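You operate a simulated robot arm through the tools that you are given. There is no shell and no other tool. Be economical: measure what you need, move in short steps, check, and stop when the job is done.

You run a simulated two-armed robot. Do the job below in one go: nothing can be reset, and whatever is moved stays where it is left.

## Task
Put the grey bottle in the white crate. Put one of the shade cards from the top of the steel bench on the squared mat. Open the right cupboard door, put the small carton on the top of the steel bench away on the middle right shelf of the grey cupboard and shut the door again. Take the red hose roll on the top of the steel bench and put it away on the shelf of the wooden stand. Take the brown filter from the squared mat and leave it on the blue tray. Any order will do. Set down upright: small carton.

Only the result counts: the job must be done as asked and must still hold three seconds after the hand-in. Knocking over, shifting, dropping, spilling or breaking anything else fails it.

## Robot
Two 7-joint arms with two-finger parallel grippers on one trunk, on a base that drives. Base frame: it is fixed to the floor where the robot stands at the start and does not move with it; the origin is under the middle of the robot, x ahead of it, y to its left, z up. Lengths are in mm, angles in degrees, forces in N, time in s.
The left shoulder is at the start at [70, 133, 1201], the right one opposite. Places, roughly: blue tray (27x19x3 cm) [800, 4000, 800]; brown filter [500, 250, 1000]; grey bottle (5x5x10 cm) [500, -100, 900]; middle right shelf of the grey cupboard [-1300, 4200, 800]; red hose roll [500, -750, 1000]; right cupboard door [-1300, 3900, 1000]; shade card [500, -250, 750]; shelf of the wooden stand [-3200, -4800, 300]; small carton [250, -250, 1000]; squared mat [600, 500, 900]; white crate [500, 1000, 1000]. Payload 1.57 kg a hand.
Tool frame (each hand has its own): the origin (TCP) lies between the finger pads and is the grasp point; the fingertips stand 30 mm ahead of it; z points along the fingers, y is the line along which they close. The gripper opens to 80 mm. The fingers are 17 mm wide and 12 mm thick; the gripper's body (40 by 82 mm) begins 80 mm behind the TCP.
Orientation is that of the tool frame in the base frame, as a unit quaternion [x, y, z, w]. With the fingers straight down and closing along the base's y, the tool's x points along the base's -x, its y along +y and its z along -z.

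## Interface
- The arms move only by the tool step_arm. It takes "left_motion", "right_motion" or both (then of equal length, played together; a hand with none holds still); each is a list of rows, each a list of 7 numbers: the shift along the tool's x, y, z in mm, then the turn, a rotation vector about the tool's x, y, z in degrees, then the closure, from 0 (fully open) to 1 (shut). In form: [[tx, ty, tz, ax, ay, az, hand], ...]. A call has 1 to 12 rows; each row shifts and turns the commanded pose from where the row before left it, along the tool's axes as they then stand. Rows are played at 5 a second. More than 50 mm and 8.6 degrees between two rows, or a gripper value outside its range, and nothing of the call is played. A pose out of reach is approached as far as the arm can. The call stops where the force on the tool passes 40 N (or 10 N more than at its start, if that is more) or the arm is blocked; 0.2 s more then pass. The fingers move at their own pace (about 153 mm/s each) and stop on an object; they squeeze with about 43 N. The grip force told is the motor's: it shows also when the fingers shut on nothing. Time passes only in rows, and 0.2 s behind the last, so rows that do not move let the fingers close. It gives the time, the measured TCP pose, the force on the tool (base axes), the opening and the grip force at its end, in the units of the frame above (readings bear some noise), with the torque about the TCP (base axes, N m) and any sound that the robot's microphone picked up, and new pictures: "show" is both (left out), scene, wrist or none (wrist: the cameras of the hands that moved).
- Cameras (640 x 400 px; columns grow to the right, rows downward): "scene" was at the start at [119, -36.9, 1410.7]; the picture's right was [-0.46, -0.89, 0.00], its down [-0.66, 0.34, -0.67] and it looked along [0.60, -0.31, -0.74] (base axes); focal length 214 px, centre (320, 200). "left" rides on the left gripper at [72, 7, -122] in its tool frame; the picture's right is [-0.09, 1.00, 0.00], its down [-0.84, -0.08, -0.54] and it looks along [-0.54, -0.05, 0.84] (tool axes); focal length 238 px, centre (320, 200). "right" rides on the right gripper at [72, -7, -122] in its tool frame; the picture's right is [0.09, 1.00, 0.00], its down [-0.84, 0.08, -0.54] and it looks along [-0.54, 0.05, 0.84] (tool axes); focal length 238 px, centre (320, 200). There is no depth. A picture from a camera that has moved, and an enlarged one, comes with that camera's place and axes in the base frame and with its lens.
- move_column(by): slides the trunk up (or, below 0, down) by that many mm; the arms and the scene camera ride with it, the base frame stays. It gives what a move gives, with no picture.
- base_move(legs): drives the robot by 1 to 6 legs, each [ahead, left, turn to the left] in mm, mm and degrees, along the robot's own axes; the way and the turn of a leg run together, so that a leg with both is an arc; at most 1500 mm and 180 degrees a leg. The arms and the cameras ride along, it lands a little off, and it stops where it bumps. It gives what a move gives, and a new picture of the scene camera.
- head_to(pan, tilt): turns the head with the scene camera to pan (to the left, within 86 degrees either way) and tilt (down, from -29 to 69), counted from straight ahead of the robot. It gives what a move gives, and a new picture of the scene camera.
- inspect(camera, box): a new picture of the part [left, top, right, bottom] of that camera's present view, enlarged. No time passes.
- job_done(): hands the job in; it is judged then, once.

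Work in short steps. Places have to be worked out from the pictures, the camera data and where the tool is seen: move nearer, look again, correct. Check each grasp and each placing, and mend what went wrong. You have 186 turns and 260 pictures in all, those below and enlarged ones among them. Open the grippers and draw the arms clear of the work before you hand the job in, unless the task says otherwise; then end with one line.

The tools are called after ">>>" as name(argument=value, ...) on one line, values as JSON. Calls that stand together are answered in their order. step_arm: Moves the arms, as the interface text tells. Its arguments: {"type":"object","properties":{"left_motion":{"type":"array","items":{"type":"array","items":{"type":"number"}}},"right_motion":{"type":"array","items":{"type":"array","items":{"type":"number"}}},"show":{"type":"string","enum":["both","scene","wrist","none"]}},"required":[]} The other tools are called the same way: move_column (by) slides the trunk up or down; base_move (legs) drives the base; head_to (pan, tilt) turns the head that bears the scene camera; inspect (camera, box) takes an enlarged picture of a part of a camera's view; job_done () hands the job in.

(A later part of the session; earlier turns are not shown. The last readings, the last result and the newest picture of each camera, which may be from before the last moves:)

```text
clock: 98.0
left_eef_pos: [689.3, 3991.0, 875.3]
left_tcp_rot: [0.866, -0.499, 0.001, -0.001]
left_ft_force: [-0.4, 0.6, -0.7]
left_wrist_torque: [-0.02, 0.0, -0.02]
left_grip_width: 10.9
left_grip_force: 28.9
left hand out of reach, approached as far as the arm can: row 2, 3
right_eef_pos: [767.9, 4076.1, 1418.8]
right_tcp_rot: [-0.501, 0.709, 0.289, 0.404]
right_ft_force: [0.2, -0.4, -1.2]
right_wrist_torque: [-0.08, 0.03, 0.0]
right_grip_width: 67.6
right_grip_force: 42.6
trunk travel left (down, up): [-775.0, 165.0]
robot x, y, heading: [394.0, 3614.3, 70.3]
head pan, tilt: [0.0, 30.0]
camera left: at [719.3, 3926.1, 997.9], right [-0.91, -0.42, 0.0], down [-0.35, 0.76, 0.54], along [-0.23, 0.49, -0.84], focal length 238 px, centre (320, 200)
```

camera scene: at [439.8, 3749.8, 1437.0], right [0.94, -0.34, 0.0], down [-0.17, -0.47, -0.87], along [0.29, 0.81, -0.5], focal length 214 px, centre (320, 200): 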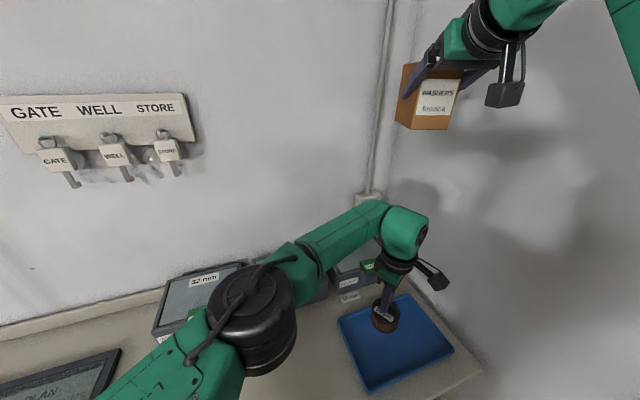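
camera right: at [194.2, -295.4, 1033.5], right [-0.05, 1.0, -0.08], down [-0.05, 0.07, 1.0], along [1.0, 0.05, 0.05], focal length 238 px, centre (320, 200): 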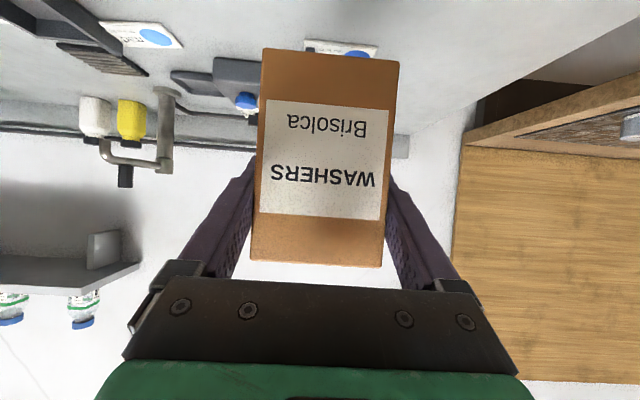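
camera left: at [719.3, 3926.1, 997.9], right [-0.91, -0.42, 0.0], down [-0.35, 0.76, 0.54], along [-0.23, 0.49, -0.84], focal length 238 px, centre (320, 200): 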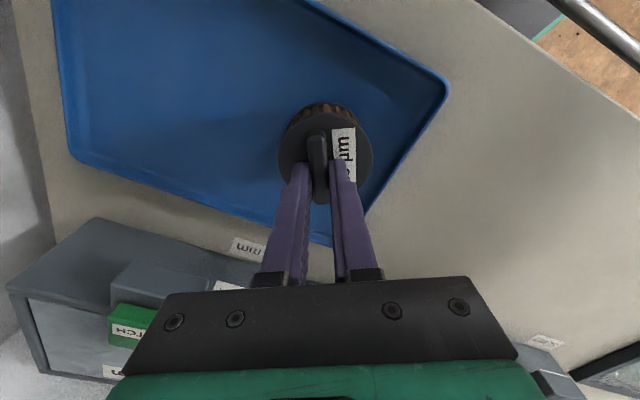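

Slight inward drift at the reach limit but still ~34 mm inside the rim. I lower the rest with the trunk.

>>> move_column(by=-20)

>>> inspect(camera="left", box=[220, 70, 460, 220])

```text
clock: 98.7
left_eef_pos: [688.5, 3989.8, 860.1]
left_tcp_rot: [0.866, -0.5, 0.002, -0.002]
left_ft_force: [-2.6, 2.7, 36.1]
left_wrist_torque: [0.1, 0.33, -0.08]
left_grip_width: 11.3
left_grip_force: 28.8
right_eef_pos: [765.5, 4074.5, 1403.1]
right_tcp_rot: [-0.5, 0.708, 0.289, 0.406]
right_ft_force: [-0.1, -0.1, -2.0]
right_wrist_torque: [-0.08, 0.0, 0.03]
right_grip_width: 67.6
right_grip_force: 43.3
trunk travel left (down, up): [-755.0, 185.0]
robot x, y, heading: [395.6, 3617.5, 70.2]
head pan, tilt: [0.0, 30.0]
```

```text
2.67 times, centred on (340, 145) of left
camera zoom: at [717.7, 3924.1, 982.2], right [-0.91, -0.42, -0.01], down [-0.35, 0.76, 0.54], along [-0.22, 0.5, -0.84], focal length 636 px, centre (267, 347)
```

zoom: 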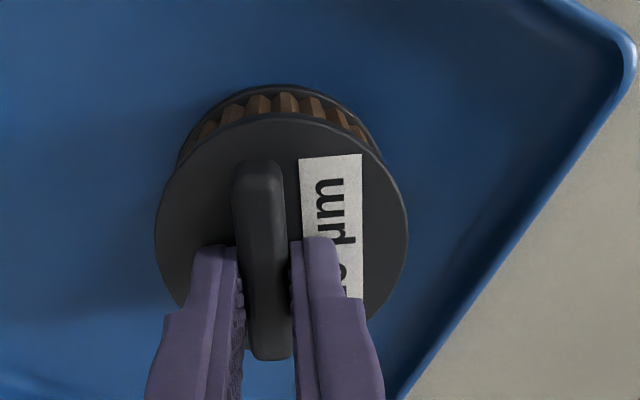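

In contact (36 N) with the tray floor, clear of the rim. Relieve 4 mm, open, rise.

>>> move_column(by=4)

>>> step_arm(left_motion=[[0, 0, 0, 0, 0, 0, 0.7], [0, 0, 0, 0, 0, 0, 0.6], [0, 0, -25, 0, 0, 0, 0.6], [0, 0, -45, 0, 0, 0, 0.5], [0, 0, -45, 0, 0, 0, 0.5], [0, 0, -45, 0, 0, 0, 0.5], [0, 0, 0, 0, 0, 0, 0.5]], show="wrist")

```text
clock: 99.2
left_eef_pos: [688.3, 3990.3, 859.1]
left_tcp_rot: [0.866, -0.5, 0.0, -0.001]
left_ft_force: [2.1, 0.3, 11.7]
left_wrist_torque: [0.0, 0.01, -0.05]
left_grip_width: 11.2
left_grip_force: 29.1
right_eef_pos: [766.7, 4075.6, 1404.9]
right_tcp_rot: [-0.501, 0.708, 0.29, 0.405]
right_ft_force: [0.6, 0.3, -1.8]
right_wrist_torque: [-0.03, -0.01, -0.03]
right_grip_width: 67.5
right_grip_force: 42.8
trunk travel left (down, up): [-759.0, 181.0]
robot x, y, heading: [394.6, 3613.3, 70.2]
head pan, tilt: [0.0, 30.0]
```

```text
clock: 100.8
left_eef_pos: [688.5, 3989.9, 1020.0]
left_tcp_rot: [0.866, -0.5, 0.001, 0.0]
left_ft_force: [0.1, -0.4, -0.3]
left_wrist_torque: [0.0, -0.03, 0.0]
left_grip_width: 40.0
left_grip_force: 0.0
right_eef_pos: [768.5, 4078.1, 1404.4]
right_tcp_rot: [-0.501, 0.709, 0.289, 0.404]
right_ft_force: [0.0, 0.2, -2.8]
right_wrist_torque: [-0.03, 0.05, 0.0]
right_grip_width: 67.2
right_grip_force: 43.4
trunk travel left (down, up): [-759.0, 181.0]
robot x, y, heading: [391.6, 3617.9, 70.2]
head pan, tilt: [0.0, 30.0]
camera left: at [719.6, 3925.3, 1143.0], right [-0.91, -0.42, 0.0], down [-0.35, 0.76, 0.54], along [-0.23, 0.49, -0.84], focal length 238 px, centre (320, 200)
```

left: 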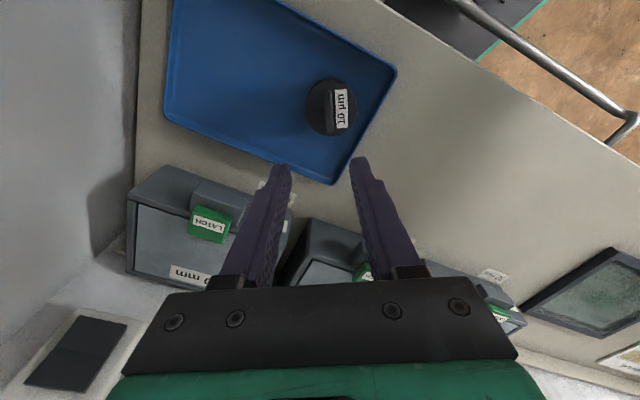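

Filter sits in the tray. Retract the left arm along the same way and undo its turn.

>>> step_arm(left_motion=[[-30.7, 27.2, -12, 0, 0, 0, 0], [-30.7, 27.2, -12, 0, 0, 0, 0], [-30.7, 27.2, -12, 0, 0, 0, 0], [-30.7, 27.2, -12, 0, 0, 0, 0], [-30.7, 27.2, -12, 0, 0, 8.25, 0], [-30.7, 27.2, -12, 0, 0, 8.25, 0], [0, 0, 0, 0, 0, 8.25, 0], [0, 0, 0, 0, 0, 8.25, 0], [0, 0, 0, 0, 0, 8.25, 0], [0, 0, 0, 0, 0, 8.25, 0]], show="none")

>>> base_move(legs=[[-600, 0, 0], [0, 0, 20]])

```text
clock: 103.0
left_eef_pos: [457.7, 4073.9, 1091.6]
left_tcp_rot: [-0.576, 0.818, 0.0, 0.001]
left_ft_force: [-0.2, -1.0, -0.1]
left_wrist_torque: [0.01, 0.01, -0.01]
left_grip_width: 79.9
left_grip_force: 0.1
right_eef_pos: [768.7, 4078.1, 1404.6]
right_tcp_rot: [-0.501, 0.709, 0.288, 0.404]
right_ft_force: [0.3, -1.2, -1.6]
right_wrist_torque: [-0.06, -0.01, 0.04]
right_grip_width: 67.7
right_grip_force: 42.3
trunk travel left (down, up): [-759.0, 181.0]
robot x, y, heading: [394.4, 3614.3, 70.3]
head pan, tilt: [0.0, 30.0]
```

```text
clock: 107.5
left_eef_pos: [94.8, 3502.6, 1091.4]
left_tcp_rot: [0.711, -0.703, -0.001, -0.001]
left_ft_force: [0.2, -0.2, -1.0]
left_wrist_torque: [0.04, 0.01, -0.02]
left_grip_width: 79.9
left_grip_force: 0.0
right_eef_pos: [387.1, 3612.4, 1404.2]
right_tcp_rot: [0.616, -0.611, -0.355, -0.348]
right_ft_force: [0.6, 0.2, -2.2]
right_wrist_torque: [-0.06, 0.02, -0.02]
right_grip_width: 67.5
right_grip_force: 42.6
trunk travel left (down, up): [-759.0, 181.0]
robot x, y, heading: [191.5, 3050.3, 90.3]
head pan, tilt: [0.0, 30.0]
camera scene: at [192.0, 3191.5, 1421.1], right [1.0, 0.01, 0.0], down [0.0, -0.5, -0.87], along [-0.01, 0.87, -0.5], focal length 214 px, centre (320, 200)
```

scene: 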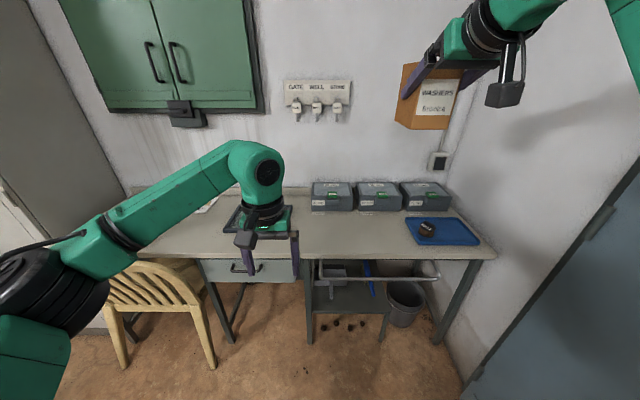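

Next the cupboard: I shift ahead 180 mm, then left 1650 mm past the chair to face its doors.

>>> base_move(legs=[[180, 0, 0], [0, 1000, 0], [0, 650, 0]])

```text
clock: 116.9
left_eef_pos: [-1544.7, 3653.5, 1091.8]
left_tcp_rot: [0.715, -0.699, -0.001, -0.001]
left_ft_force: [-0.3, 0.0, -0.4]
left_wrist_torque: [0.06, 0.01, 0.01]
left_grip_width: 79.8
left_grip_force: 0.0
right_eef_pos: [-1255.2, 3769.1, 1405.2]
right_tcp_rot: [0.621, -0.606, -0.358, -0.345]
right_ft_force: [0.5, -0.4, -1.9]
right_wrist_torque: [-0.05, 0.0, 0.0]
right_grip_width: 67.7
right_grip_force: 43.3
trunk travel left (down, up): [-759.0, 181.0]
robot x, y, heading: [-1440.5, 3202.9, 91.2]
head pan, tilt: [0.0, 30.0]
camera scene: at [-1444.0, 3344.5, 1421.1], right [1.0, 0.02, 0.0], down [0.01, -0.5, -0.87], along [-0.02, 0.87, -0.5], focal length 214 px, centre (320, 200)
```

scene: 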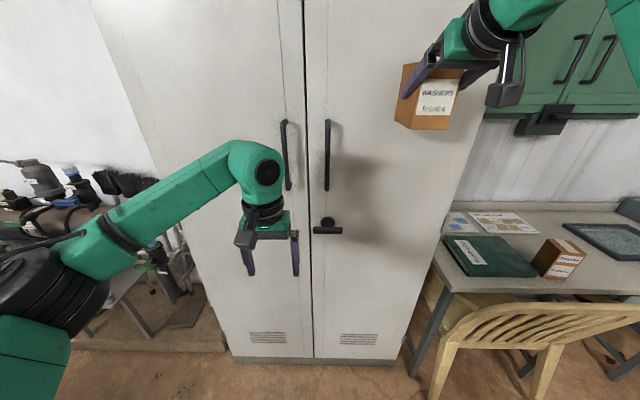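

>>> inspect(camera="scene", box=[270, 100, 400, 250])

```text
2.67 times, centred on (335, 175) of scene
camera zoom: at [-1444.0, 3344.5, 1421.1], right [1.0, 0.02, 0.0], down [0.01, -0.5, -0.87], along [-0.02, 0.87, -0.5], focal length 572 px, centre (280, 267)
```

zoom: 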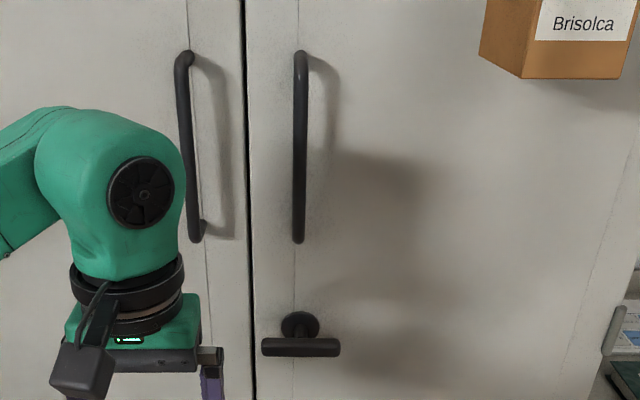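

There is a T-bar latch at about (−1433, 3900, 990) below the handle at (−1436, ~3910, 1130–1320); doors' gap x≈−1494, right edge x≈−975. I lower the trunk 100 mm and bring the left hand forward, pitching it toward the door.

>>> move_column(by=-100)

>>> step_arm(left_motion=[[-25, -20, 0, 0, 0, 0, 0.5], [-25, -20, 0, 0, 0, 0, 0.5], [-25, -20, 0, 0, 0, 0, 0.5], [-25, -20, 0, 0, 0, 0, 0.5], [0, 0, 0, 0, -8.5, 0, 0.5], [0, 0, 0, 0, -8.5, 0, 0.5], [0, 0, 0, 0, -8.5, 0, 0.5], [0, 0, 0, 0, -8.5, 0, 0.5], [0, 0, 0, 0, -8.5, 0, 0.5], [0, 0, 0, 0, -8.5, 0, 0.5], [0, 0, 0, 0, -8.5, 0, 0.5], [0, 0, 0, 0, 0, 0, 0.5]], show="both")

```text
clock: 118.2
left_eef_pos: [-1545.3, 3653.8, 991.1]
left_tcp_rot: [0.716, -0.699, 0.001, -0.001]
left_ft_force: [1.0, -0.2, 0.8]
left_wrist_torque: [0.01, 0.03, 0.0]
left_grip_width: 80.0
left_grip_force: 0.1
right_eef_pos: [-1255.8, 3767.5, 1304.8]
right_tcp_rot: [0.621, -0.607, -0.357, -0.345]
right_ft_force: [-0.2, -0.2, -2.1]
right_wrist_torque: [-0.09, -0.01, 0.04]
right_grip_width: 67.6
right_grip_force: 42.9
trunk travel left (down, up): [-659.0, 281.0]
robot x, y, heading: [-1441.4, 3204.2, 91.2]
head pan, tilt: [0.0, 30.0]
```

```text
clock: 120.8
left_eef_pos: [-1467.3, 3755.0, 990.0]
left_tcp_rot: [0.621, -0.605, -0.356, -0.348]
left_ft_force: [-0.8, 0.5, 0.4]
left_wrist_torque: [0.0, -0.01, 0.01]
left_grip_width: 39.9
left_grip_force: 0.0
right_eef_pos: [-1256.7, 3768.4, 1304.2]
right_tcp_rot: [0.62, -0.607, -0.357, -0.346]
right_ft_force: [0.7, -0.2, -3.0]
right_wrist_torque: [-0.05, 0.0, -0.03]
right_grip_width: 67.7
right_grip_force: 42.8
trunk travel left (down, up): [-659.0, 281.0]
robot x, y, heading: [-1438.3, 3201.8, 91.2]
head pan, tilt: [0.0, 30.0]
camera scene: at [-1444.9, 3344.6, 1321.1], right [1.0, 0.02, 0.0], down [0.01, -0.5, -0.87], along [-0.02, 0.87, -0.5], focal length 214 px, centre (320, 200)
camera left: at [-1470.8, 3614.9, 991.4], right [-1.0, 0.02, 0.08], down [0.08, -0.04, 1.0], along [0.03, 1.0, 0.04], focal length 238 px, centre (320, 200)
```

scene: 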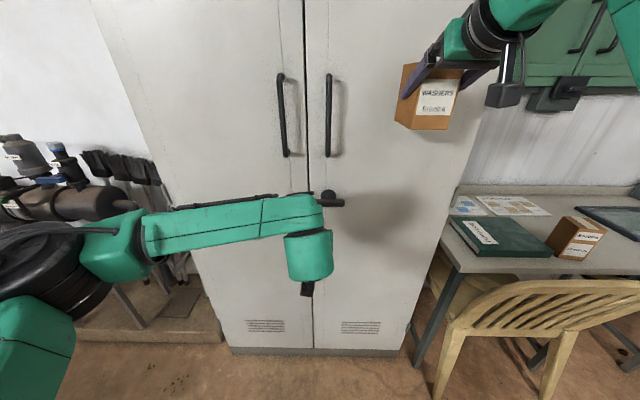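
left: 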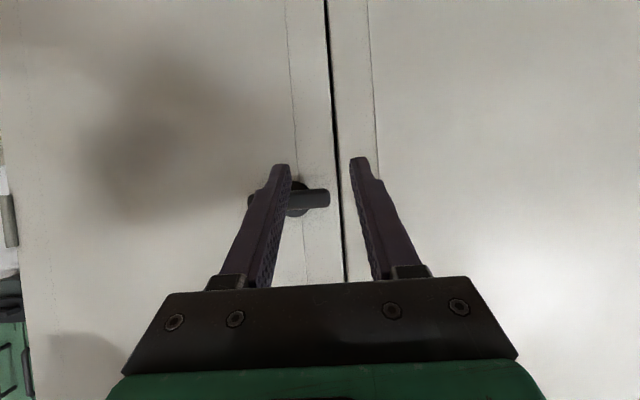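

Latch seen at (−1426, ~3900, 1000). I pitch the left hand to horizontal and roll it −90° so the fingers close vertically on the bar.

>>> step_arm(left_motion=[[0, 0, 0, 0, -7.5, 0, 0.3], [0, 0, 0, 0, -7.5, 0, 0.3], [0, 0, 0, 0, -7.5, 0, 0.3], [0, 0, 0, 0, -7.5, 0, 0.3], [0, 0, 0, 0, 0, 0, 0.3]], show="none")

>>> step_arm(left_motion=[[0, 0, 0, 0, 0, -8.5, 0], [0, 0, 0, 0, 0, -8.5, 0], [0, 0, 0, 0, 0, -8.5, 0], [0, 0, 0, 0, 0, -8.5, 0], [0, 0, 0, 0, 0, -8.5, 0], [0, 0, 0, 0, 0, -8.5, 0], [0, 0, 0, 0, 0, -8.5, 0], [0, 0, 0, 0, 0, -8.5, 0], [0, 0, 0, 0, 0, -8.5, 0], [0, 0, 0, 0, 0, -8.5, 0], [0, 0, 0, 0, 0, -5, 0], [0, 0, 0, 0, 0, 0, 0]], show="both")

```text
clock: 122.0
left_eef_pos: [-1469.3, 3757.0, 992.0]
left_tcp_rot: [0.508, -0.495, -0.503, -0.493]
left_ft_force: [-0.1, 0.0, 1.5]
left_wrist_torque: [-0.01, 0.0, -0.04]
left_grip_width: 56.0
left_grip_force: 0.1
right_eef_pos: [-1256.1, 3767.5, 1304.7]
right_tcp_rot: [0.62, -0.607, -0.356, -0.346]
right_ft_force: [-0.2, 0.5, -2.4]
right_wrist_torque: [-0.06, 0.01, -0.04]
right_grip_width: 67.7
right_grip_force: 43.3
trunk travel left (down, up): [-659.0, 281.0]
robot x, y, heading: [-1442.5, 3203.6, 91.3]
head pan, tilt: [0.0, 30.0]
```

```text
clock: 124.6
left_eef_pos: [-1467.8, 3756.0, 992.1]
left_tcp_rot: [0.71, 0.01, -0.006, -0.704]
left_ft_force: [0.8, -0.8, 0.0]
left_wrist_torque: [-0.02, -0.01, -0.04]
left_grip_width: 80.0
left_grip_force: 0.1
right_eef_pos: [-1256.2, 3766.7, 1304.4]
right_tcp_rot: [0.62, -0.607, -0.357, -0.346]
right_ft_force: [0.2, 0.2, -1.9]
right_wrist_torque: [-0.02, 0.0, 0.0]
right_grip_width: 67.5
right_grip_force: 42.9
trunk travel left (down, up): [-659.0, 281.0]
robot x, y, heading: [-1440.8, 3205.1, 91.2]
head pan, tilt: [0.0, 30.0]
camera scene: at [-1445.0, 3344.5, 1321.1], right [1.0, 0.02, 0.0], down [0.01, -0.5, -0.87], along [-0.02, 0.87, -0.5], focal length 214 px, centre (320, 200)
camera left: at [-1392.7, 3636.0, 986.5], right [-0.09, -0.01, -1.0], down [-0.82, -0.56, 0.08], along [-0.56, 0.83, 0.04], focal length 238 px, centre (320, 200)
```

scene: 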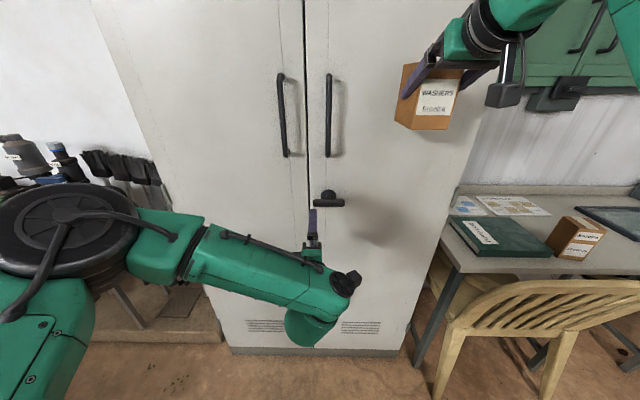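
left: 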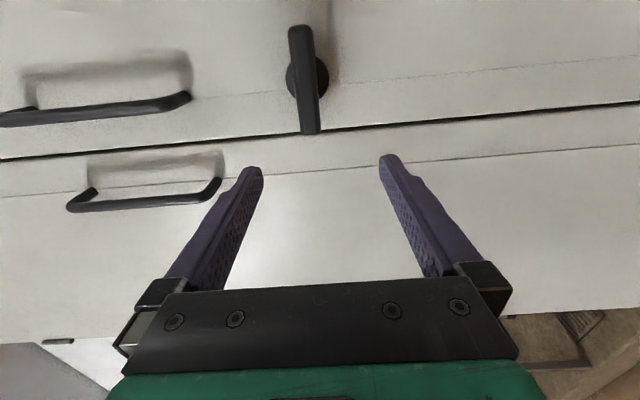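

Bar centre triangulates to (−1426, 3901, 1001). I align and advance so the fingers straddle it.

>>> step_arm(left_motion=[[22, -5, 0, 0, 0, 0, 0], [23, -4, 0, 0, 0, 0, 0], [0, 0, 45, 0, 0, 0, 0], [0, 0, 45, 0, 0, 0, 0], [0, 0, 0, 0, 0, 0, 0]], show="wrist")

```text
clock: 125.8
left_eef_pos: [-1424.7, 3845.0, 1000.1]
left_tcp_rot: [0.709, 0.009, -0.008, -0.705]
left_ft_force: [0.0, -0.3, 0.2]
left_wrist_torque: [0.02, 0.03, 0.04]
left_grip_width: 79.8
left_grip_force: 0.0
right_eef_pos: [-1255.7, 3767.6, 1305.9]
right_tcp_rot: [0.621, -0.607, -0.357, -0.345]
right_ft_force: [-0.5, -0.5, -2.8]
right_wrist_torque: [-0.06, 0.01, 0.01]
right_grip_width: 67.7
right_grip_force: 43.0
trunk travel left (down, up): [-659.0, 281.0]
robot x, y, heading: [-1441.0, 3201.1, 91.0]
head pan, tilt: [0.0, 30.0]
camera left: at [-1349.9, 3726.1, 995.0], right [-0.09, -0.01, -1.0], down [-0.82, -0.56, 0.08], along [-0.56, 0.83, 0.04], focal length 238 px, centre (320, 200)
```

left: 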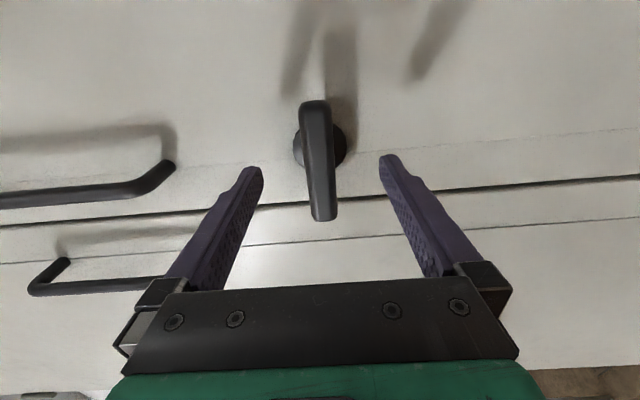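

>>> step_arm(left_motion=[[-2, 0, 40, 0, 0, 0, 0], [0, 0, 10, 0, 0, 0, 0], [0, 0, 0, 0, 0, 0, 1], [0, 0, 0, 0, 0, 0, 1], [0, 0, 0, 0, 0, 0, 1]], show="wrist")

```text
clock: 127.0
left_eef_pos: [-1428.2, 3895.0, 999.6]
left_tcp_rot: [0.71, 0.008, -0.007, -0.704]
left_ft_force: [-1.2, -7.9, -3.3]
left_wrist_torque: [0.59, 0.11, -0.06]
left_grip_width: 21.7
left_grip_force: 34.7
right_eef_pos: [-1256.0, 3766.1, 1305.9]
right_tcp_rot: [0.62, -0.606, -0.357, -0.346]
right_ft_force: [0.1, -0.6, -1.8]
right_wrist_torque: [-0.07, -0.03, 0.02]
right_grip_width: 67.6
right_grip_force: 43.2
trunk travel left (down, up): [-659.0, 281.0]
robot x, y, heading: [-1441.1, 3202.1, 91.3]
head pan, tilt: [0.0, 30.0]
camera left: at [-1353.1, 3775.1, 994.8], right [-0.09, -0.01, -1.0], down [-0.82, -0.56, 0.08], along [-0.56, 0.83, 0.04], focal length 238 px, centre (320, 200)
```

left: 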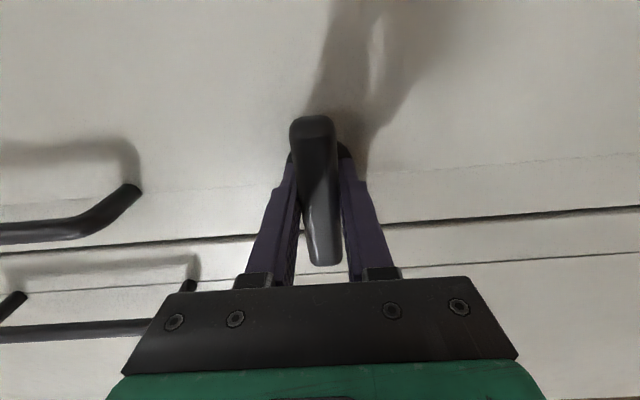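

The bar is gripped (21.7 mm). Turn it clockwise (about tool +z) and watch force.

>>> step_arm(left_motion=[[0, 0, 0, 0, 0, 6, 1], [0, 0, 0, 0, 0, 6, 1], [0, 0, 0, 0, 0, 6, 1], [0, 0, 0, 0, 0, 6, 1]], show="wrist")

```text
clock: 128.0
left_eef_pos: [-1427.2, 3895.7, 999.8]
left_tcp_rot: [0.696, -0.14, -0.155, -0.687]
left_ft_force: [-1.0, -11.4, -8.6]
left_wrist_torque: [0.99, -0.03, 0.56]
left_grip_width: 21.8
left_grip_force: 34.9
right_eef_pos: [-1255.4, 3766.9, 1305.6]
right_tcp_rot: [0.62, -0.607, -0.357, -0.346]
right_ft_force: [0.6, 0.1, -1.7]
right_wrist_torque: [-0.04, -0.01, 0.0]
right_grip_width: 67.8
right_grip_force: 42.7
trunk travel left (down, up): [-659.0, 281.0]
robot x, y, heading: [-1441.4, 3205.7, 91.4]
head pan, tilt: [0.0, 30.0]
camera left: at [-1362.1, 3774.8, 965.7], right [-0.49, -0.02, -0.87], down [-0.72, -0.56, 0.42], along [-0.49, 0.83, 0.26], focal length 238 px, centre (320, 200)
```

left: 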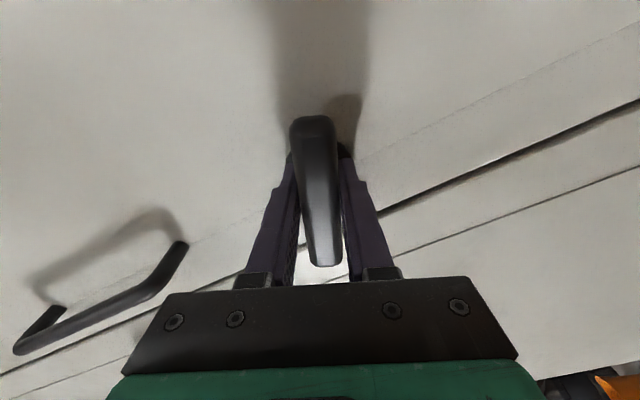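

The bar turns freely. Continue to ~90°.

>>> step_arm(left_motion=[[0, 0, 0, 0, 0, 7, 1], [0, 0, 0, 0, 0, 7, 1], [0, 0, 0, 0, 0, 7, 1], [0, 0, 0, 0, 0, 7, 1], [0, 0, 0, 0, 0, 7, 1], [0, 0, 0, 0, 0, 7, 1], [0, 0, 0, 0, 0, 7, 1], [0, 0, 0, 0, 0, 7, 1], [0, 0, 0, 0, 0, 7, 1]], show="wrist")

```text
clock: 130.0
left_eef_pos: [-1429.7, 3896.1, 999.4]
left_tcp_rot: [0.522, -0.482, -0.491, -0.505]
left_ft_force: [-5.7, -15.1, -15.9]
left_wrist_torque: [0.86, 0.03, -0.66]
left_grip_width: 22.2
left_grip_force: 35.2
right_eef_pos: [-1257.4, 3766.6, 1305.2]
right_tcp_rot: [0.62, -0.607, -0.357, -0.346]
right_ft_force: [0.6, -0.9, -2.0]
right_wrist_torque: [-0.05, 0.03, 0.01]
right_grip_width: 67.6
right_grip_force: 43.6
trunk travel left (down, up): [-659.0, 281.0]
robot x, y, heading: [-1438.1, 3207.5, 91.3]
head pan, tilt: [0.0, 30.0]
camera left: at [-1428.9, 3773.5, 928.6], right [-1.0, -0.02, 0.04], down [0.05, -0.53, 0.84], along [0.0, 0.85, 0.53], focal length 238 px, centre (320, 200)
```

left: 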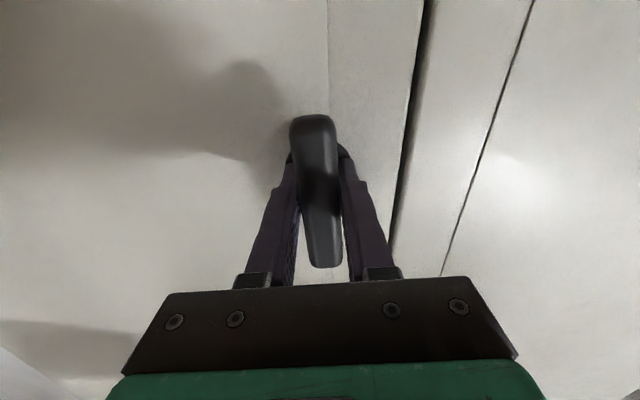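

The latch turned ~87°. Now pull back gently.

>>> step_arm(left_motion=[[0, 0, -6, 0, 0, 0, 1], [0, 0, -8, 0, 0, 0, 1], [0, 0, -10, 0, 0, 0, 1], [0, 0, -10, 0, 0, 0, 1]], show="both")

```text
clock: 130.8
left_eef_pos: [-1428.3, 3890.9, 999.6]
left_tcp_rot: [0.52, -0.48, -0.493, -0.506]
left_ft_force: [4.1, 30.6, -7.6]
left_wrist_torque: [-0.46, -0.08, 0.01]
left_grip_width: 21.7
left_grip_force: 35.2
right_eef_pos: [-1252.9, 3781.5, 1299.2]
right_tcp_rot: [0.621, -0.61, -0.353, -0.342]
right_ft_force: [0.6, 0.4, -1.4]
right_wrist_torque: [-0.06, -0.01, -0.02]
right_grip_width: 67.6
right_grip_force: 42.8
trunk travel left (down, up): [-659.0, 281.0]
robot x, y, heading: [-1438.7, 3210.6, 91.0]
head pan, tilt: [0.0, 30.0]
stopped in row 3 (left hand): the force on the tool passed its limit (the readings are from after the stop); the commanded pose is now the measured one
camera scene: at [-1442.4, 3358.1, 1319.6], right [1.0, 0.02, 0.0], down [0.01, -0.51, -0.86], along [-0.02, 0.86, -0.51], focal length 214 px, centre (320, 200)
camera left: at [-1427.8, 3769.3, 928.1], right [-1.0, -0.03, 0.04], down [0.05, -0.54, 0.84], along [0.0, 0.84, 0.54], focal length 238 px, centre (320, 200)
```

scene: 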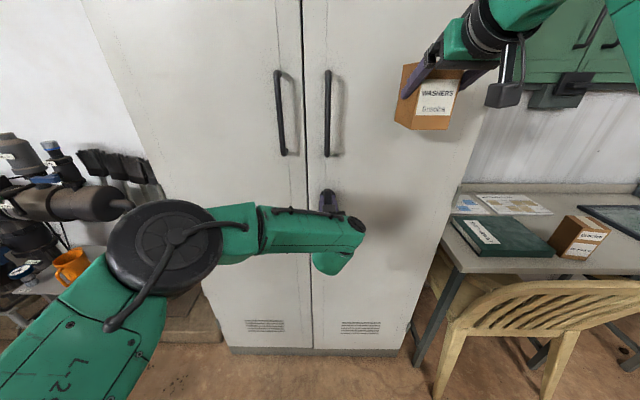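
left: 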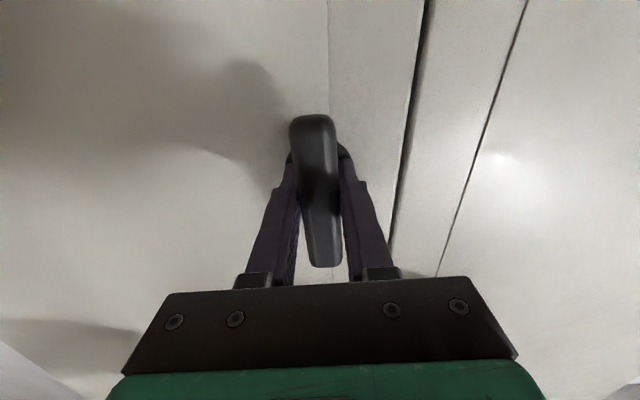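

Still locked. I ease back, and turn the latch further to find its stop.

>>> step_arm(left_motion=[[0, 0, 5, 0, 0, 0, 1], [0, 0, 0, 0, 0, 7, 1], [0, 0, 0, 0, 0, 7, 1], [0, 0, 0, 0, 0, 7, 1], [0, 0, 0, 0, 0, 7, 1], [0, 0, 0, 0, 0, 0, 1]], show="wrist")

```text
clock: 132.2
left_eef_pos: [-1428.1, 3891.0, 1004.6]
left_tcp_rot: [-0.387, 0.589, 0.603, 0.373]
left_ft_force: [6.0, 19.7, -1.5]
left_wrist_torque: [0.05, -1.57, -0.51]
left_grip_width: 31.4
left_grip_force: 40.2
right_eef_pos: [-1253.8, 3776.1, 1301.8]
right_tcp_rot: [0.621, -0.608, -0.356, -0.344]
right_ft_force: [-0.8, 0.0, -2.9]
right_wrist_torque: [-0.06, 0.01, 0.01]
right_grip_width: 67.6
right_grip_force: 43.2
trunk travel left (down, up): [-659.0, 281.0]
robot x, y, heading: [-1441.0, 3204.4, 90.9]
head pan, tilt: [0.0, 30.0]
camera left: at [-1461.4, 3769.1, 942.3], right [-0.86, -0.03, 0.5], down [0.44, -0.54, 0.72], along [0.25, 0.84, 0.47], focal length 238 px, centre (320, 200)
```

left: 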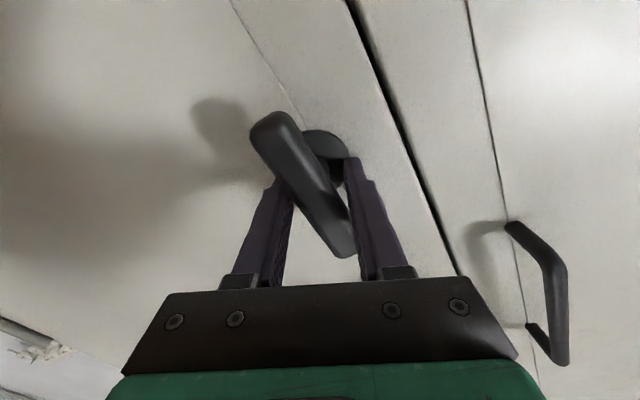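

The latch reached its stop at ~90° (grip slipped past it). I rotate back to line up with the bar and pull again.

>>> step_arm(left_motion=[[0, 0, 3, 0, 0, -7, 1], [0, 0, 0, 0, 0, -7, 1], [0, 0, 0, 0, 0, -7, 1], [0, 0, 0, 0, 0, -3, 1], [0, 0, 0, 0, 0, 0, 1]], show="wrist")

>>> step_arm(left_motion=[[0, 0, -5, 0, 0, 0, 1], [0, 0, -5, 0, 0, 0, 1], [0, 0, -5, 0, 0, 0, 1], [0, 0, -5, 0, 0, 0, 1], [0, 0, -5, 0, 0, 0, 1], [0, 0, -5, 0, 0, 0, 1]], show="wrist")

```text
clock: 133.4
left_eef_pos: [-1428.4, 3891.1, 1005.6]
left_tcp_rot: [-0.501, 0.496, 0.513, 0.49]
left_ft_force: [4.7, 7.4, -3.9]
left_wrist_torque: [0.34, -0.24, -0.51]
left_grip_width: 22.2
left_grip_force: 35.2
right_eef_pos: [-1254.0, 3772.3, 1303.5]
right_tcp_rot: [0.62, -0.608, -0.356, -0.345]
right_ft_force: [0.1, 0.1, -1.9]
right_wrist_torque: [-0.04, -0.02, -0.02]
right_grip_width: 67.6
right_grip_force: 43.8
trunk travel left (down, up): [-659.0, 281.0]
robot x, y, heading: [-1435.5, 3204.3, 91.1]
head pan, tilt: [0.0, 30.0]
camera left: at [-1432.8, 3770.0, 932.9], right [-0.99, -0.03, 0.11], down [0.11, -0.54, 0.83], along [0.04, 0.84, 0.54], focal length 238 px, centre (320, 200)
```

left: 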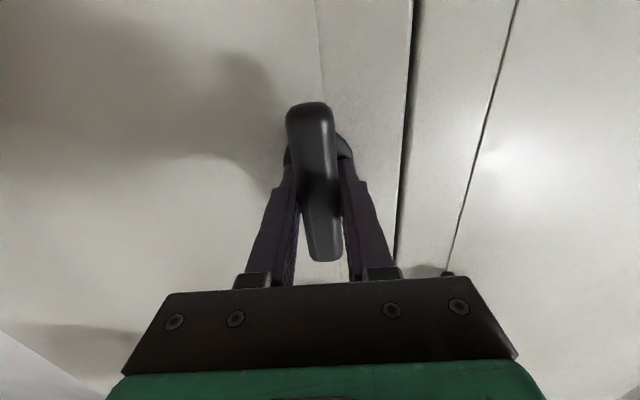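

```text
clock: 134.0
left_eef_pos: [-1428.6, 3891.2, 1004.9]
left_tcp_rot: [-0.5, 0.495, 0.513, 0.491]
left_ft_force: [6.3, 26.1, -7.0]
left_wrist_torque: [-0.27, -0.23, -0.49]
left_grip_width: 22.0
left_grip_force: 34.5
right_eef_pos: [-1252.5, 3780.7, 1298.7]
right_tcp_rot: [0.621, -0.61, -0.353, -0.343]
right_ft_force: [0.8, -0.3, -1.0]
right_wrist_torque: [-0.06, 0.01, -0.01]
right_grip_width: 67.6
right_grip_force: 43.1
trunk travel left (down, up): [-659.0, 281.0]
robot x, y, heading: [-1439.7, 3208.6, 91.1]
head pan, tilt: [0.0, 30.0]
stopped in row 3 (left hand): the force on the tool passed its limit (the readings are from after the stop); the commanded pose is now the measured one
camera left: at [-1432.7, 3770.1, 932.5], right [-0.99, -0.03, 0.11], down [0.11, -0.55, 0.83], along [0.04, 0.84, 0.55], focal length 238 px, centre (320, 200)
```

left: 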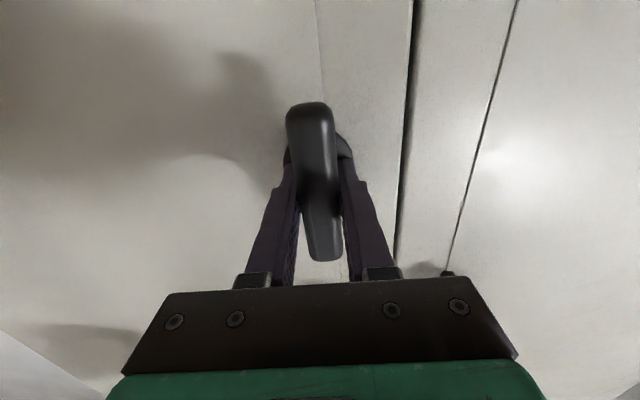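

The door does not move with the bar vertical. I turn the bar back to horizontal and beyond to feel for the other direction.

>>> step_arm(left_motion=[[0, 0, 3, 0, 0, -8, 1], [0, 0, 0, 0, 0, -8, 1], [0, 0, 0, 0, 0, -8, 1], [0, 0, 0, 0, 0, -8, 1], [0, 0, 0, 0, 0, -8, 1], [0, 0, 0, 0, 0, -8, 1], [0, 0, 0, 0, 0, -8, 1], [0, 0, 0, 0, 0, -8, 1], [0, 0, 0, 0, 0, -8, 1], [0, 0, 0, 0, 0, -8, 1], [0, 0, 0, 0, 0, -8, 1]], show="none")

>>> step_arm(left_motion=[[0, 0, -5, 0, 0, 0, 1], [0, 0, -5, 0, 0, 0, 1], [0, 0, -5, 0, 0, 0, 1], [0, 0, -5, 0, 0, 0, 1], [0, 0, -5, 0, 0, 0, 1], [0, 0, -5, 0, 0, 0, 1]], show="wrist")

```text
clock: 136.5
left_eef_pos: [-1432.6, 3886.7, 1000.5]
left_tcp_rot: [0.708, -0.013, -0.038, -0.705]
left_ft_force: [-3.3, 5.1, -19.9]
left_wrist_torque: [0.81, 0.31, 0.25]
left_grip_width: 21.8
left_grip_force: 34.7
right_eef_pos: [-1254.7, 3773.1, 1302.7]
right_tcp_rot: [0.621, -0.607, -0.356, -0.345]
right_ft_force: [-0.1, -0.7, -2.4]
right_wrist_torque: [-0.06, 0.02, 0.02]
right_grip_width: 67.5
right_grip_force: 43.0
trunk travel left (down, up): [-659.0, 281.0]
robot x, y, heading: [-1437.9, 3207.2, 91.0]
head pan, tilt: [0.0, 30.0]
stopped in row 11 (left hand): the force on the tool passed its limit (the readings are from after the stop); the commanded pose is now the measured one
```

```text
clock: 137.9
left_eef_pos: [-1427.9, 3858.3, 1000.2]
left_tcp_rot: [0.708, -0.015, -0.037, -0.705]
left_ft_force: [4.5, 2.9, -25.6]
left_wrist_torque: [0.27, 0.09, 0.84]
left_grip_width: 21.7
left_grip_force: 34.7
right_eef_pos: [-1253.5, 3775.5, 1301.3]
right_tcp_rot: [0.621, -0.608, -0.356, -0.344]
right_ft_force: [0.1, 0.0, -3.4]
right_wrist_torque: [-0.06, -0.03, 0.0]
right_grip_width: 67.7
right_grip_force: 42.9
trunk travel left (down, up): [-659.0, 281.0]
robot x, y, heading: [-1440.7, 3202.1, 91.1]
head pan, tilt: [0.0, 30.0]
camera left: at [-1353.1, 3739.1, 989.6], right [-0.16, -0.01, -0.99], down [-0.81, -0.57, 0.14], along [-0.56, 0.82, 0.09], focal length 238 px, centre (320, 200)
```

left: 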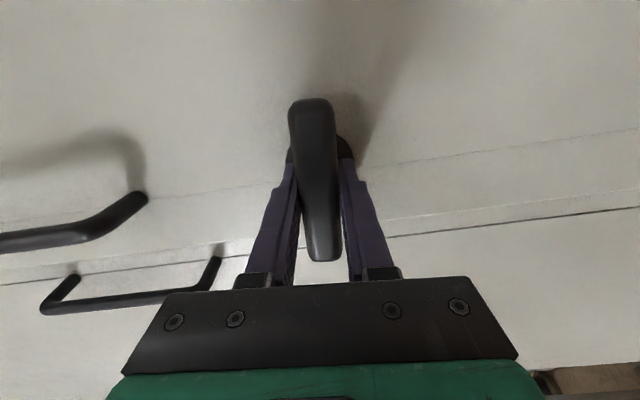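

With the bar horizontal the door came open 28 mm — it was never latched that way. I keep hold of the bar and drive the base back along the door's arc.

>>> base_move(legs=[[-76, -25, 0], [-100, -52, 0]])

```text
clock: 139.7
left_eef_pos: [-1346.7, 3685.8, 1000.8]
left_tcp_rot: [0.708, -0.015, -0.036, -0.706]
left_ft_force: [8.9, 6.5, -23.7]
left_wrist_torque: [-0.58, -0.3, -0.09]
left_grip_width: 22.5
left_grip_force: 35.1
right_eef_pos: [-1170.9, 3604.7, 1299.7]
right_tcp_rot: [0.62, -0.61, -0.354, -0.344]
right_ft_force: [-0.1, 0.3, -2.7]
right_wrist_torque: [-0.07, 0.01, 0.02]
right_grip_width: 67.5
right_grip_force: 42.8
trunk travel left (down, up): [-659.0, 281.0]
robot x, y, heading: [-1360.7, 3034.1, 90.8]
head pan, tilt: [0.0, 30.0]
camera scene: at [-1361.6, 3180.6, 1320.2], right [1.0, 0.02, 0.0], down [0.01, -0.51, -0.86], along [-0.02, 0.86, -0.51], focal length 214 px, centre (320, 200)
```

scene: 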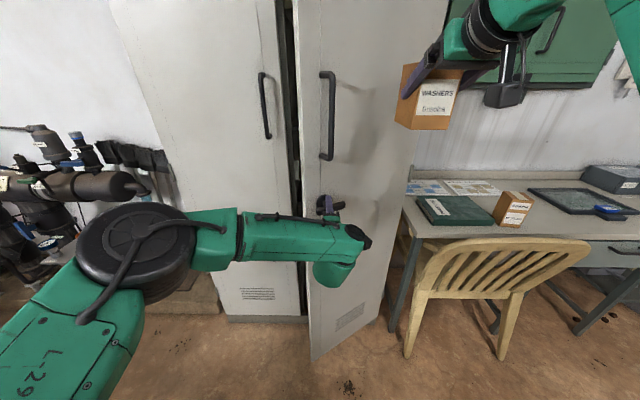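

Door at ~30°. Continue the arc to ~60°.

>>> base_move(legs=[[-59, -51, 0], [-50, -60, 0], [-37, -69, 0]])

```text
clock: 142.1
left_eef_pos: [-1170.9, 3542.0, 1001.5]
left_tcp_rot: [0.707, -0.011, -0.037, -0.706]
left_ft_force: [-0.2, 7.7, -13.9]
left_wrist_torque: [-0.54, -0.54, 0.91]
left_grip_width: 23.1
left_grip_force: 35.4
right_eef_pos: [-993.5, 3459.5, 1301.6]
right_tcp_rot: [0.621, -0.608, -0.355, -0.345]
right_ft_force: [-0.9, 1.0, -2.3]
right_wrist_torque: [-0.06, 0.0, 0.05]
right_grip_width: 67.7
right_grip_force: 42.5
trunk travel left (down, up): [-659.0, 281.0]
robot x, y, heading: [-1183.8, 2891.5, 90.8]
head pan, tilt: [0.0, 30.0]
camera scene: at [-1183.3, 3036.0, 1320.4], right [1.0, 0.02, 0.0], down [0.01, -0.5, -0.86], along [-0.02, 0.86, -0.5], focal length 214 px, centre (320, 200)
```

scene: 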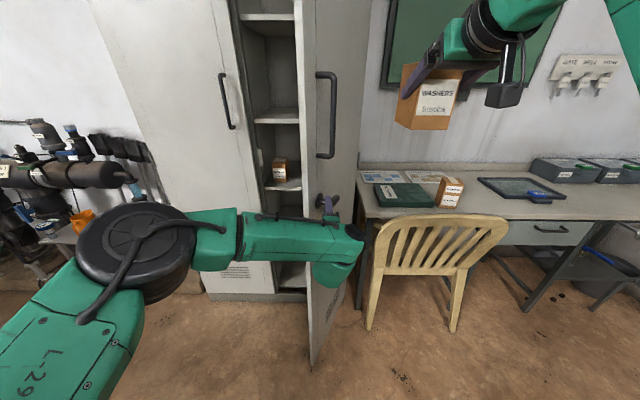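

Door ~60°. Two more small legs to ~80°.

>>> base_move(legs=[[-26, -73, 0], [-13, -77, 0]])

>>> step_arm(left_motion=[[0, 0, 0, 0, 0, 0, 1]], show="wrist")

```text
clock: 143.8
left_eef_pos: [-1021.8, 3505.2, 1000.4]
left_tcp_rot: [0.708, -0.01, -0.036, -0.705]
left_ft_force: [-3.6, 10.0, -6.5]
left_wrist_torque: [-0.35, -0.64, 1.07]
left_grip_width: 22.8
left_grip_force: 35.5
right_eef_pos: [-845.6, 3422.0, 1301.2]
right_tcp_rot: [0.622, -0.607, -0.355, -0.345]
right_ft_force: [0.4, 0.8, -2.5]
right_wrist_torque: [-0.09, 0.02, 0.01]
right_grip_width: 67.4
right_grip_force: 43.6
trunk travel left (down, up): [-659.0, 281.0]
robot x, y, heading: [-1024.8, 2849.5, 91.3]
head pan, tilt: [0.0, 30.0]
camera scene: at [-1034.2, 2998.5, 1320.4], right [1.0, 0.02, 0.0], down [0.01, -0.5, -0.86], along [-0.02, 0.86, -0.5], focal length 214 px, centre (320, 200)
```

scene: 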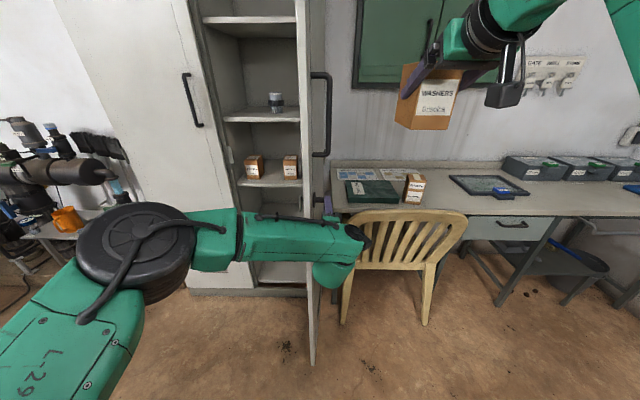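

```text
clock: 144.2
left_eef_pos: [-1022.5, 3504.2, 1000.2]
left_tcp_rot: [0.708, -0.01, -0.038, -0.705]
left_ft_force: [-0.4, 11.4, -4.0]
left_wrist_torque: [-0.22, -0.32, -0.19]
left_grip_width: 22.7
left_grip_force: 35.1
right_eef_pos: [-845.8, 3421.8, 1302.0]
right_tcp_rot: [0.622, -0.607, -0.354, -0.345]
right_ft_force: [0.2, 0.0, -2.9]
right_wrist_torque: [-0.06, -0.03, -0.04]
right_grip_width: 67.5
right_grip_force: 43.3
trunk travel left (down, up): [-659.0, 281.0]
robot x, y, heading: [-1030.5, 2852.1, 90.9]
head pan, tilt: [0.0, 30.0]
camera left: at [-945.6, 3386.2, 990.1], right [-0.16, -0.01, -0.99], down [-0.81, -0.57, 0.13], along [-0.57, 0.82, 0.08], focal length 238 px, centre (320, 200)
```

left: 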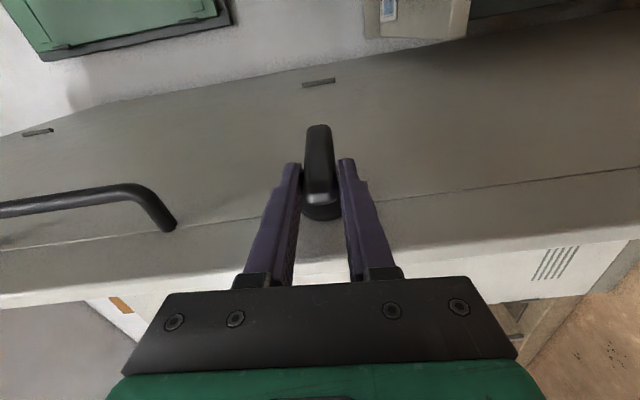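

Door is at ~80°. Middle shelf is at z≈830 with two cartons on it. I release the latch and withdraw the left hand.

>>> step_arm(left_motion=[[0, 0, 0, 0, 0, 0, 0], [0, 0, 0, 0, 0, 0, 0], [0, 0, 0, 0, 0, 0, 0], [0, 0, -40, 0, 0, 0, 0], [0, 0, -40, 0, 0, 0, 0], [0, 0, -40, 0, 0, 0, 0]], show="wrist")

```text
clock: 145.6
left_eef_pos: [-1015.3, 3379.0, 1004.0]
left_tcp_rot: [0.707, -0.009, -0.038, -0.706]
left_ft_force: [0.3, -0.1, 0.8]
left_wrist_torque: [-0.02, 0.02, 0.02]
left_grip_width: 79.9
left_grip_force: 0.0
right_eef_pos: [-843.7, 3415.7, 1305.0]
right_tcp_rot: [0.621, -0.606, -0.357, -0.346]
right_ft_force: [0.3, 0.4, -1.7]
right_wrist_torque: [-0.01, 0.0, 0.02]
right_grip_width: 67.6
right_grip_force: 42.6
trunk travel left (down, up): [-659.0, 281.0]
robot x, y, heading: [-1027.9, 2852.9, 91.1]
head pan, tilt: [0.0, 30.0]
camera left: at [-938.8, 3261.5, 992.8], right [-0.16, 0.0, -0.99], down [-0.81, -0.58, 0.13], along [-0.57, 0.82, 0.09], focal length 238 px, centre (320, 200)
```

left: 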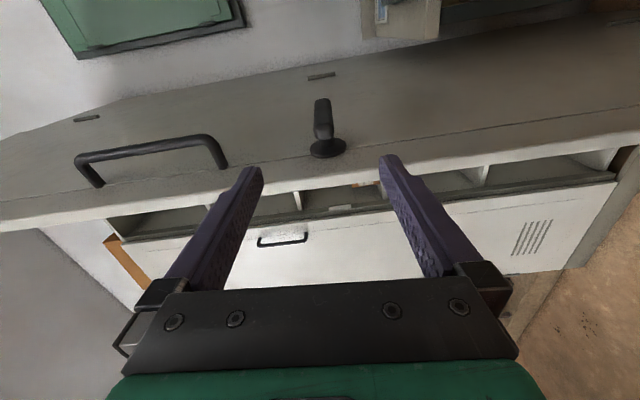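

I nudge the door wider with the left hand from its inner side: go left, forward, then right.

>>> step_arm(left_motion=[[-48, 0, 0, 0, 0, 0, 1], [-48, 0, 0, 0, 0, 0, 1], [-48, 0, 0, 0, 0, 0, 1], [-6, 0, 40, 0, 0, 0, 1], [0, 0, 40, 0, 0, 0, 1], [0, 0, 35, 0, 0, 0, 1], [30, 0, 0, 0, 0, 0, 1], [30, 0, 0, 0, 0, 0, 1], [25, 0, 0, 0, 0, 0, 1], [25, 0, 0, 0, 0, 0, 1], [25, 0, 0, 0, 0, 0, 1], [20, 0, 0, 0, 0, 0, 1]], show="scene")

```text
clock: 148.2
left_eef_pos: [-1014.8, 3496.2, 1003.5]
left_tcp_rot: [0.707, -0.01, -0.038, -0.706]
left_ft_force: [0.7, 0.3, -0.8]
left_wrist_torque: [-0.04, 0.0, 0.01]
left_grip_width: 0.0
left_grip_force: 21.6
right_eef_pos: [-842.6, 3417.7, 1304.3]
right_tcp_rot: [0.62, -0.607, -0.356, -0.346]
right_ft_force: [0.4, -0.3, -2.4]
right_wrist_torque: [-0.04, -0.02, 0.04]
right_grip_width: 67.6
right_grip_force: 43.4
trunk travel left (down, up): [-659.0, 281.0]
robot x, y, heading: [-1028.6, 2854.5, 91.0]
head pan, tilt: [0.0, 30.0]
camera scene: at [-1031.5, 2993.6, 1321.1], right [1.0, 0.02, 0.0], down [0.01, -0.5, -0.87], along [-0.02, 0.87, -0.5], focal length 214 px, centre (320, 200)
```

scene: 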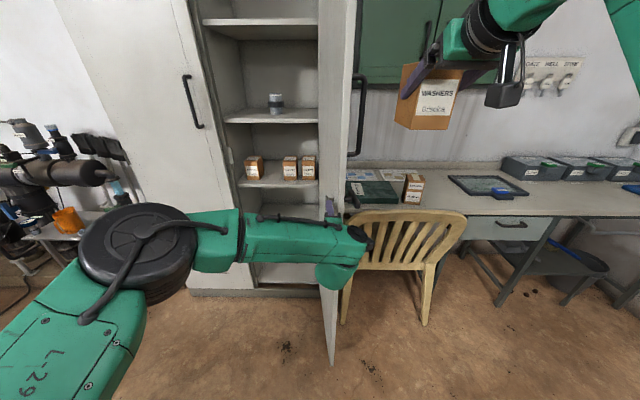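

>>> inspect(camera="scene", box=[220, 100, 350, 200])

```text
4.00 times, centred on (285, 150) of scene
camera zoom: at [-1031.5, 2993.6, 1321.1], right [1.0, 0.02, 0.0], down [0.01, -0.5, -0.87], along [-0.02, 0.87, -0.5], focal length 858 px, centre (460, 400)
```

zoom: 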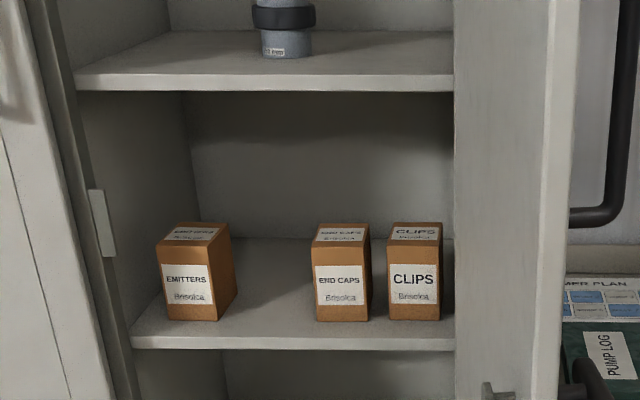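

Door ≈87°. There's a 128 mm free gap on the middle shelf (x −1372…−1244). First I withdraw the left hand and unroll it.

>>> step_arm(left_motion=[[-45, 0, 0, 0, 0, 0, 1], [0, 0, -40, 0, 0, 8.5, 1], [0, 0, -40, 0, 0, 8.5, 1], [0, 0, 0, 0, 0, 8.5, 1], [0, 0, 0, 0, 0, 8.5, 1], [0, 0, 0, 0, 0, 8.5, 1], [0, 0, 0, 0, 0, 8.5, 1], [0, 0, 0, 0, 0, 8.5, 1], [0, 0, 0, 0, 0, 8.5, 1], [0, 0, 0, 0, 0, 8.5, 1], [0, 0, 0, 0, 0, 8, 1], [0, 0, 0, 0, 0, 0, 1]], show="none")

>>> step_arm(left_motion=[[0, 20, 0, 0, 8.5, 0, 1], [0, 20, 0, 0, 8.5, 0, 1], [0, 20, 0, 0, 8.5, 0, 1], [0, 20, 0, 0, 8.5, 0, 1], [0, 20, 0, 0, 8.5, 0, 1], [0, 20, 0, 0, 8.5, 0, 1], [0, 20, 0, 0, 8.5, 0, 1], [0, 20, 0, 0, 8.5, 0, 1], [0, 20, 0, 0, 8.5, 0, 1], [0, 10, 0, 0, 8.5, 0, 1], [0, 10, 0, 0, 5, 0, 1]], show="scene")

```text
clock: 150.8
left_eef_pos: [-1055.7, 3414.4, 1005.8]
left_tcp_rot: [0.516, -0.483, -0.503, -0.497]
left_ft_force: [0.2, -0.9, 0.3]
left_wrist_torque: [-0.01, 0.01, -0.02]
left_grip_width: 0.4
left_grip_force: 21.5
right_eef_pos: [-844.1, 3417.1, 1305.2]
right_tcp_rot: [0.621, -0.607, -0.356, -0.345]
right_ft_force: [0.2, -0.2, -2.5]
right_wrist_torque: [-0.06, 0.02, 0.02]
right_grip_width: 67.5
right_grip_force: 43.0
trunk travel left (down, up): [-659.0, 281.0]
robot x, y, heading: [-1029.2, 2855.4, 91.0]
head pan, tilt: [0.0, 30.0]
```

```text
clock: 153.2
left_eef_pos: [-1257.7, 3406.8, 1000.4]
left_tcp_rot: [0.72, -0.694, 0.012, -0.009]
left_ft_force: [0.5, -0.9, 0.0]
left_wrist_torque: [0.0, -0.03, -0.03]
left_grip_width: 0.1
left_grip_force: 21.2
right_eef_pos: [-843.4, 3417.7, 1304.8]
right_tcp_rot: [0.621, -0.606, -0.357, -0.345]
right_ft_force: [-0.2, 0.4, -1.5]
right_wrist_torque: [-0.05, 0.02, 0.02]
right_grip_width: 67.5
right_grip_force: 43.2
trunk travel left (down, up): [-659.0, 281.0]
robot x, y, heading: [-1026.1, 2857.0, 91.0]
head pan, tilt: [0.0, 30.0]
camera scene: at [-1032.2, 2993.9, 1321.0], right [1.0, 0.02, 0.0], down [0.01, -0.5, -0.87], along [-0.02, 0.87, -0.5], focal length 214 px, centre (320, 200)
```

scene: 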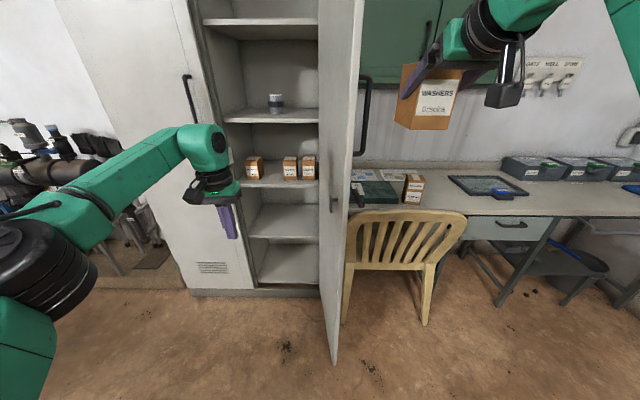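

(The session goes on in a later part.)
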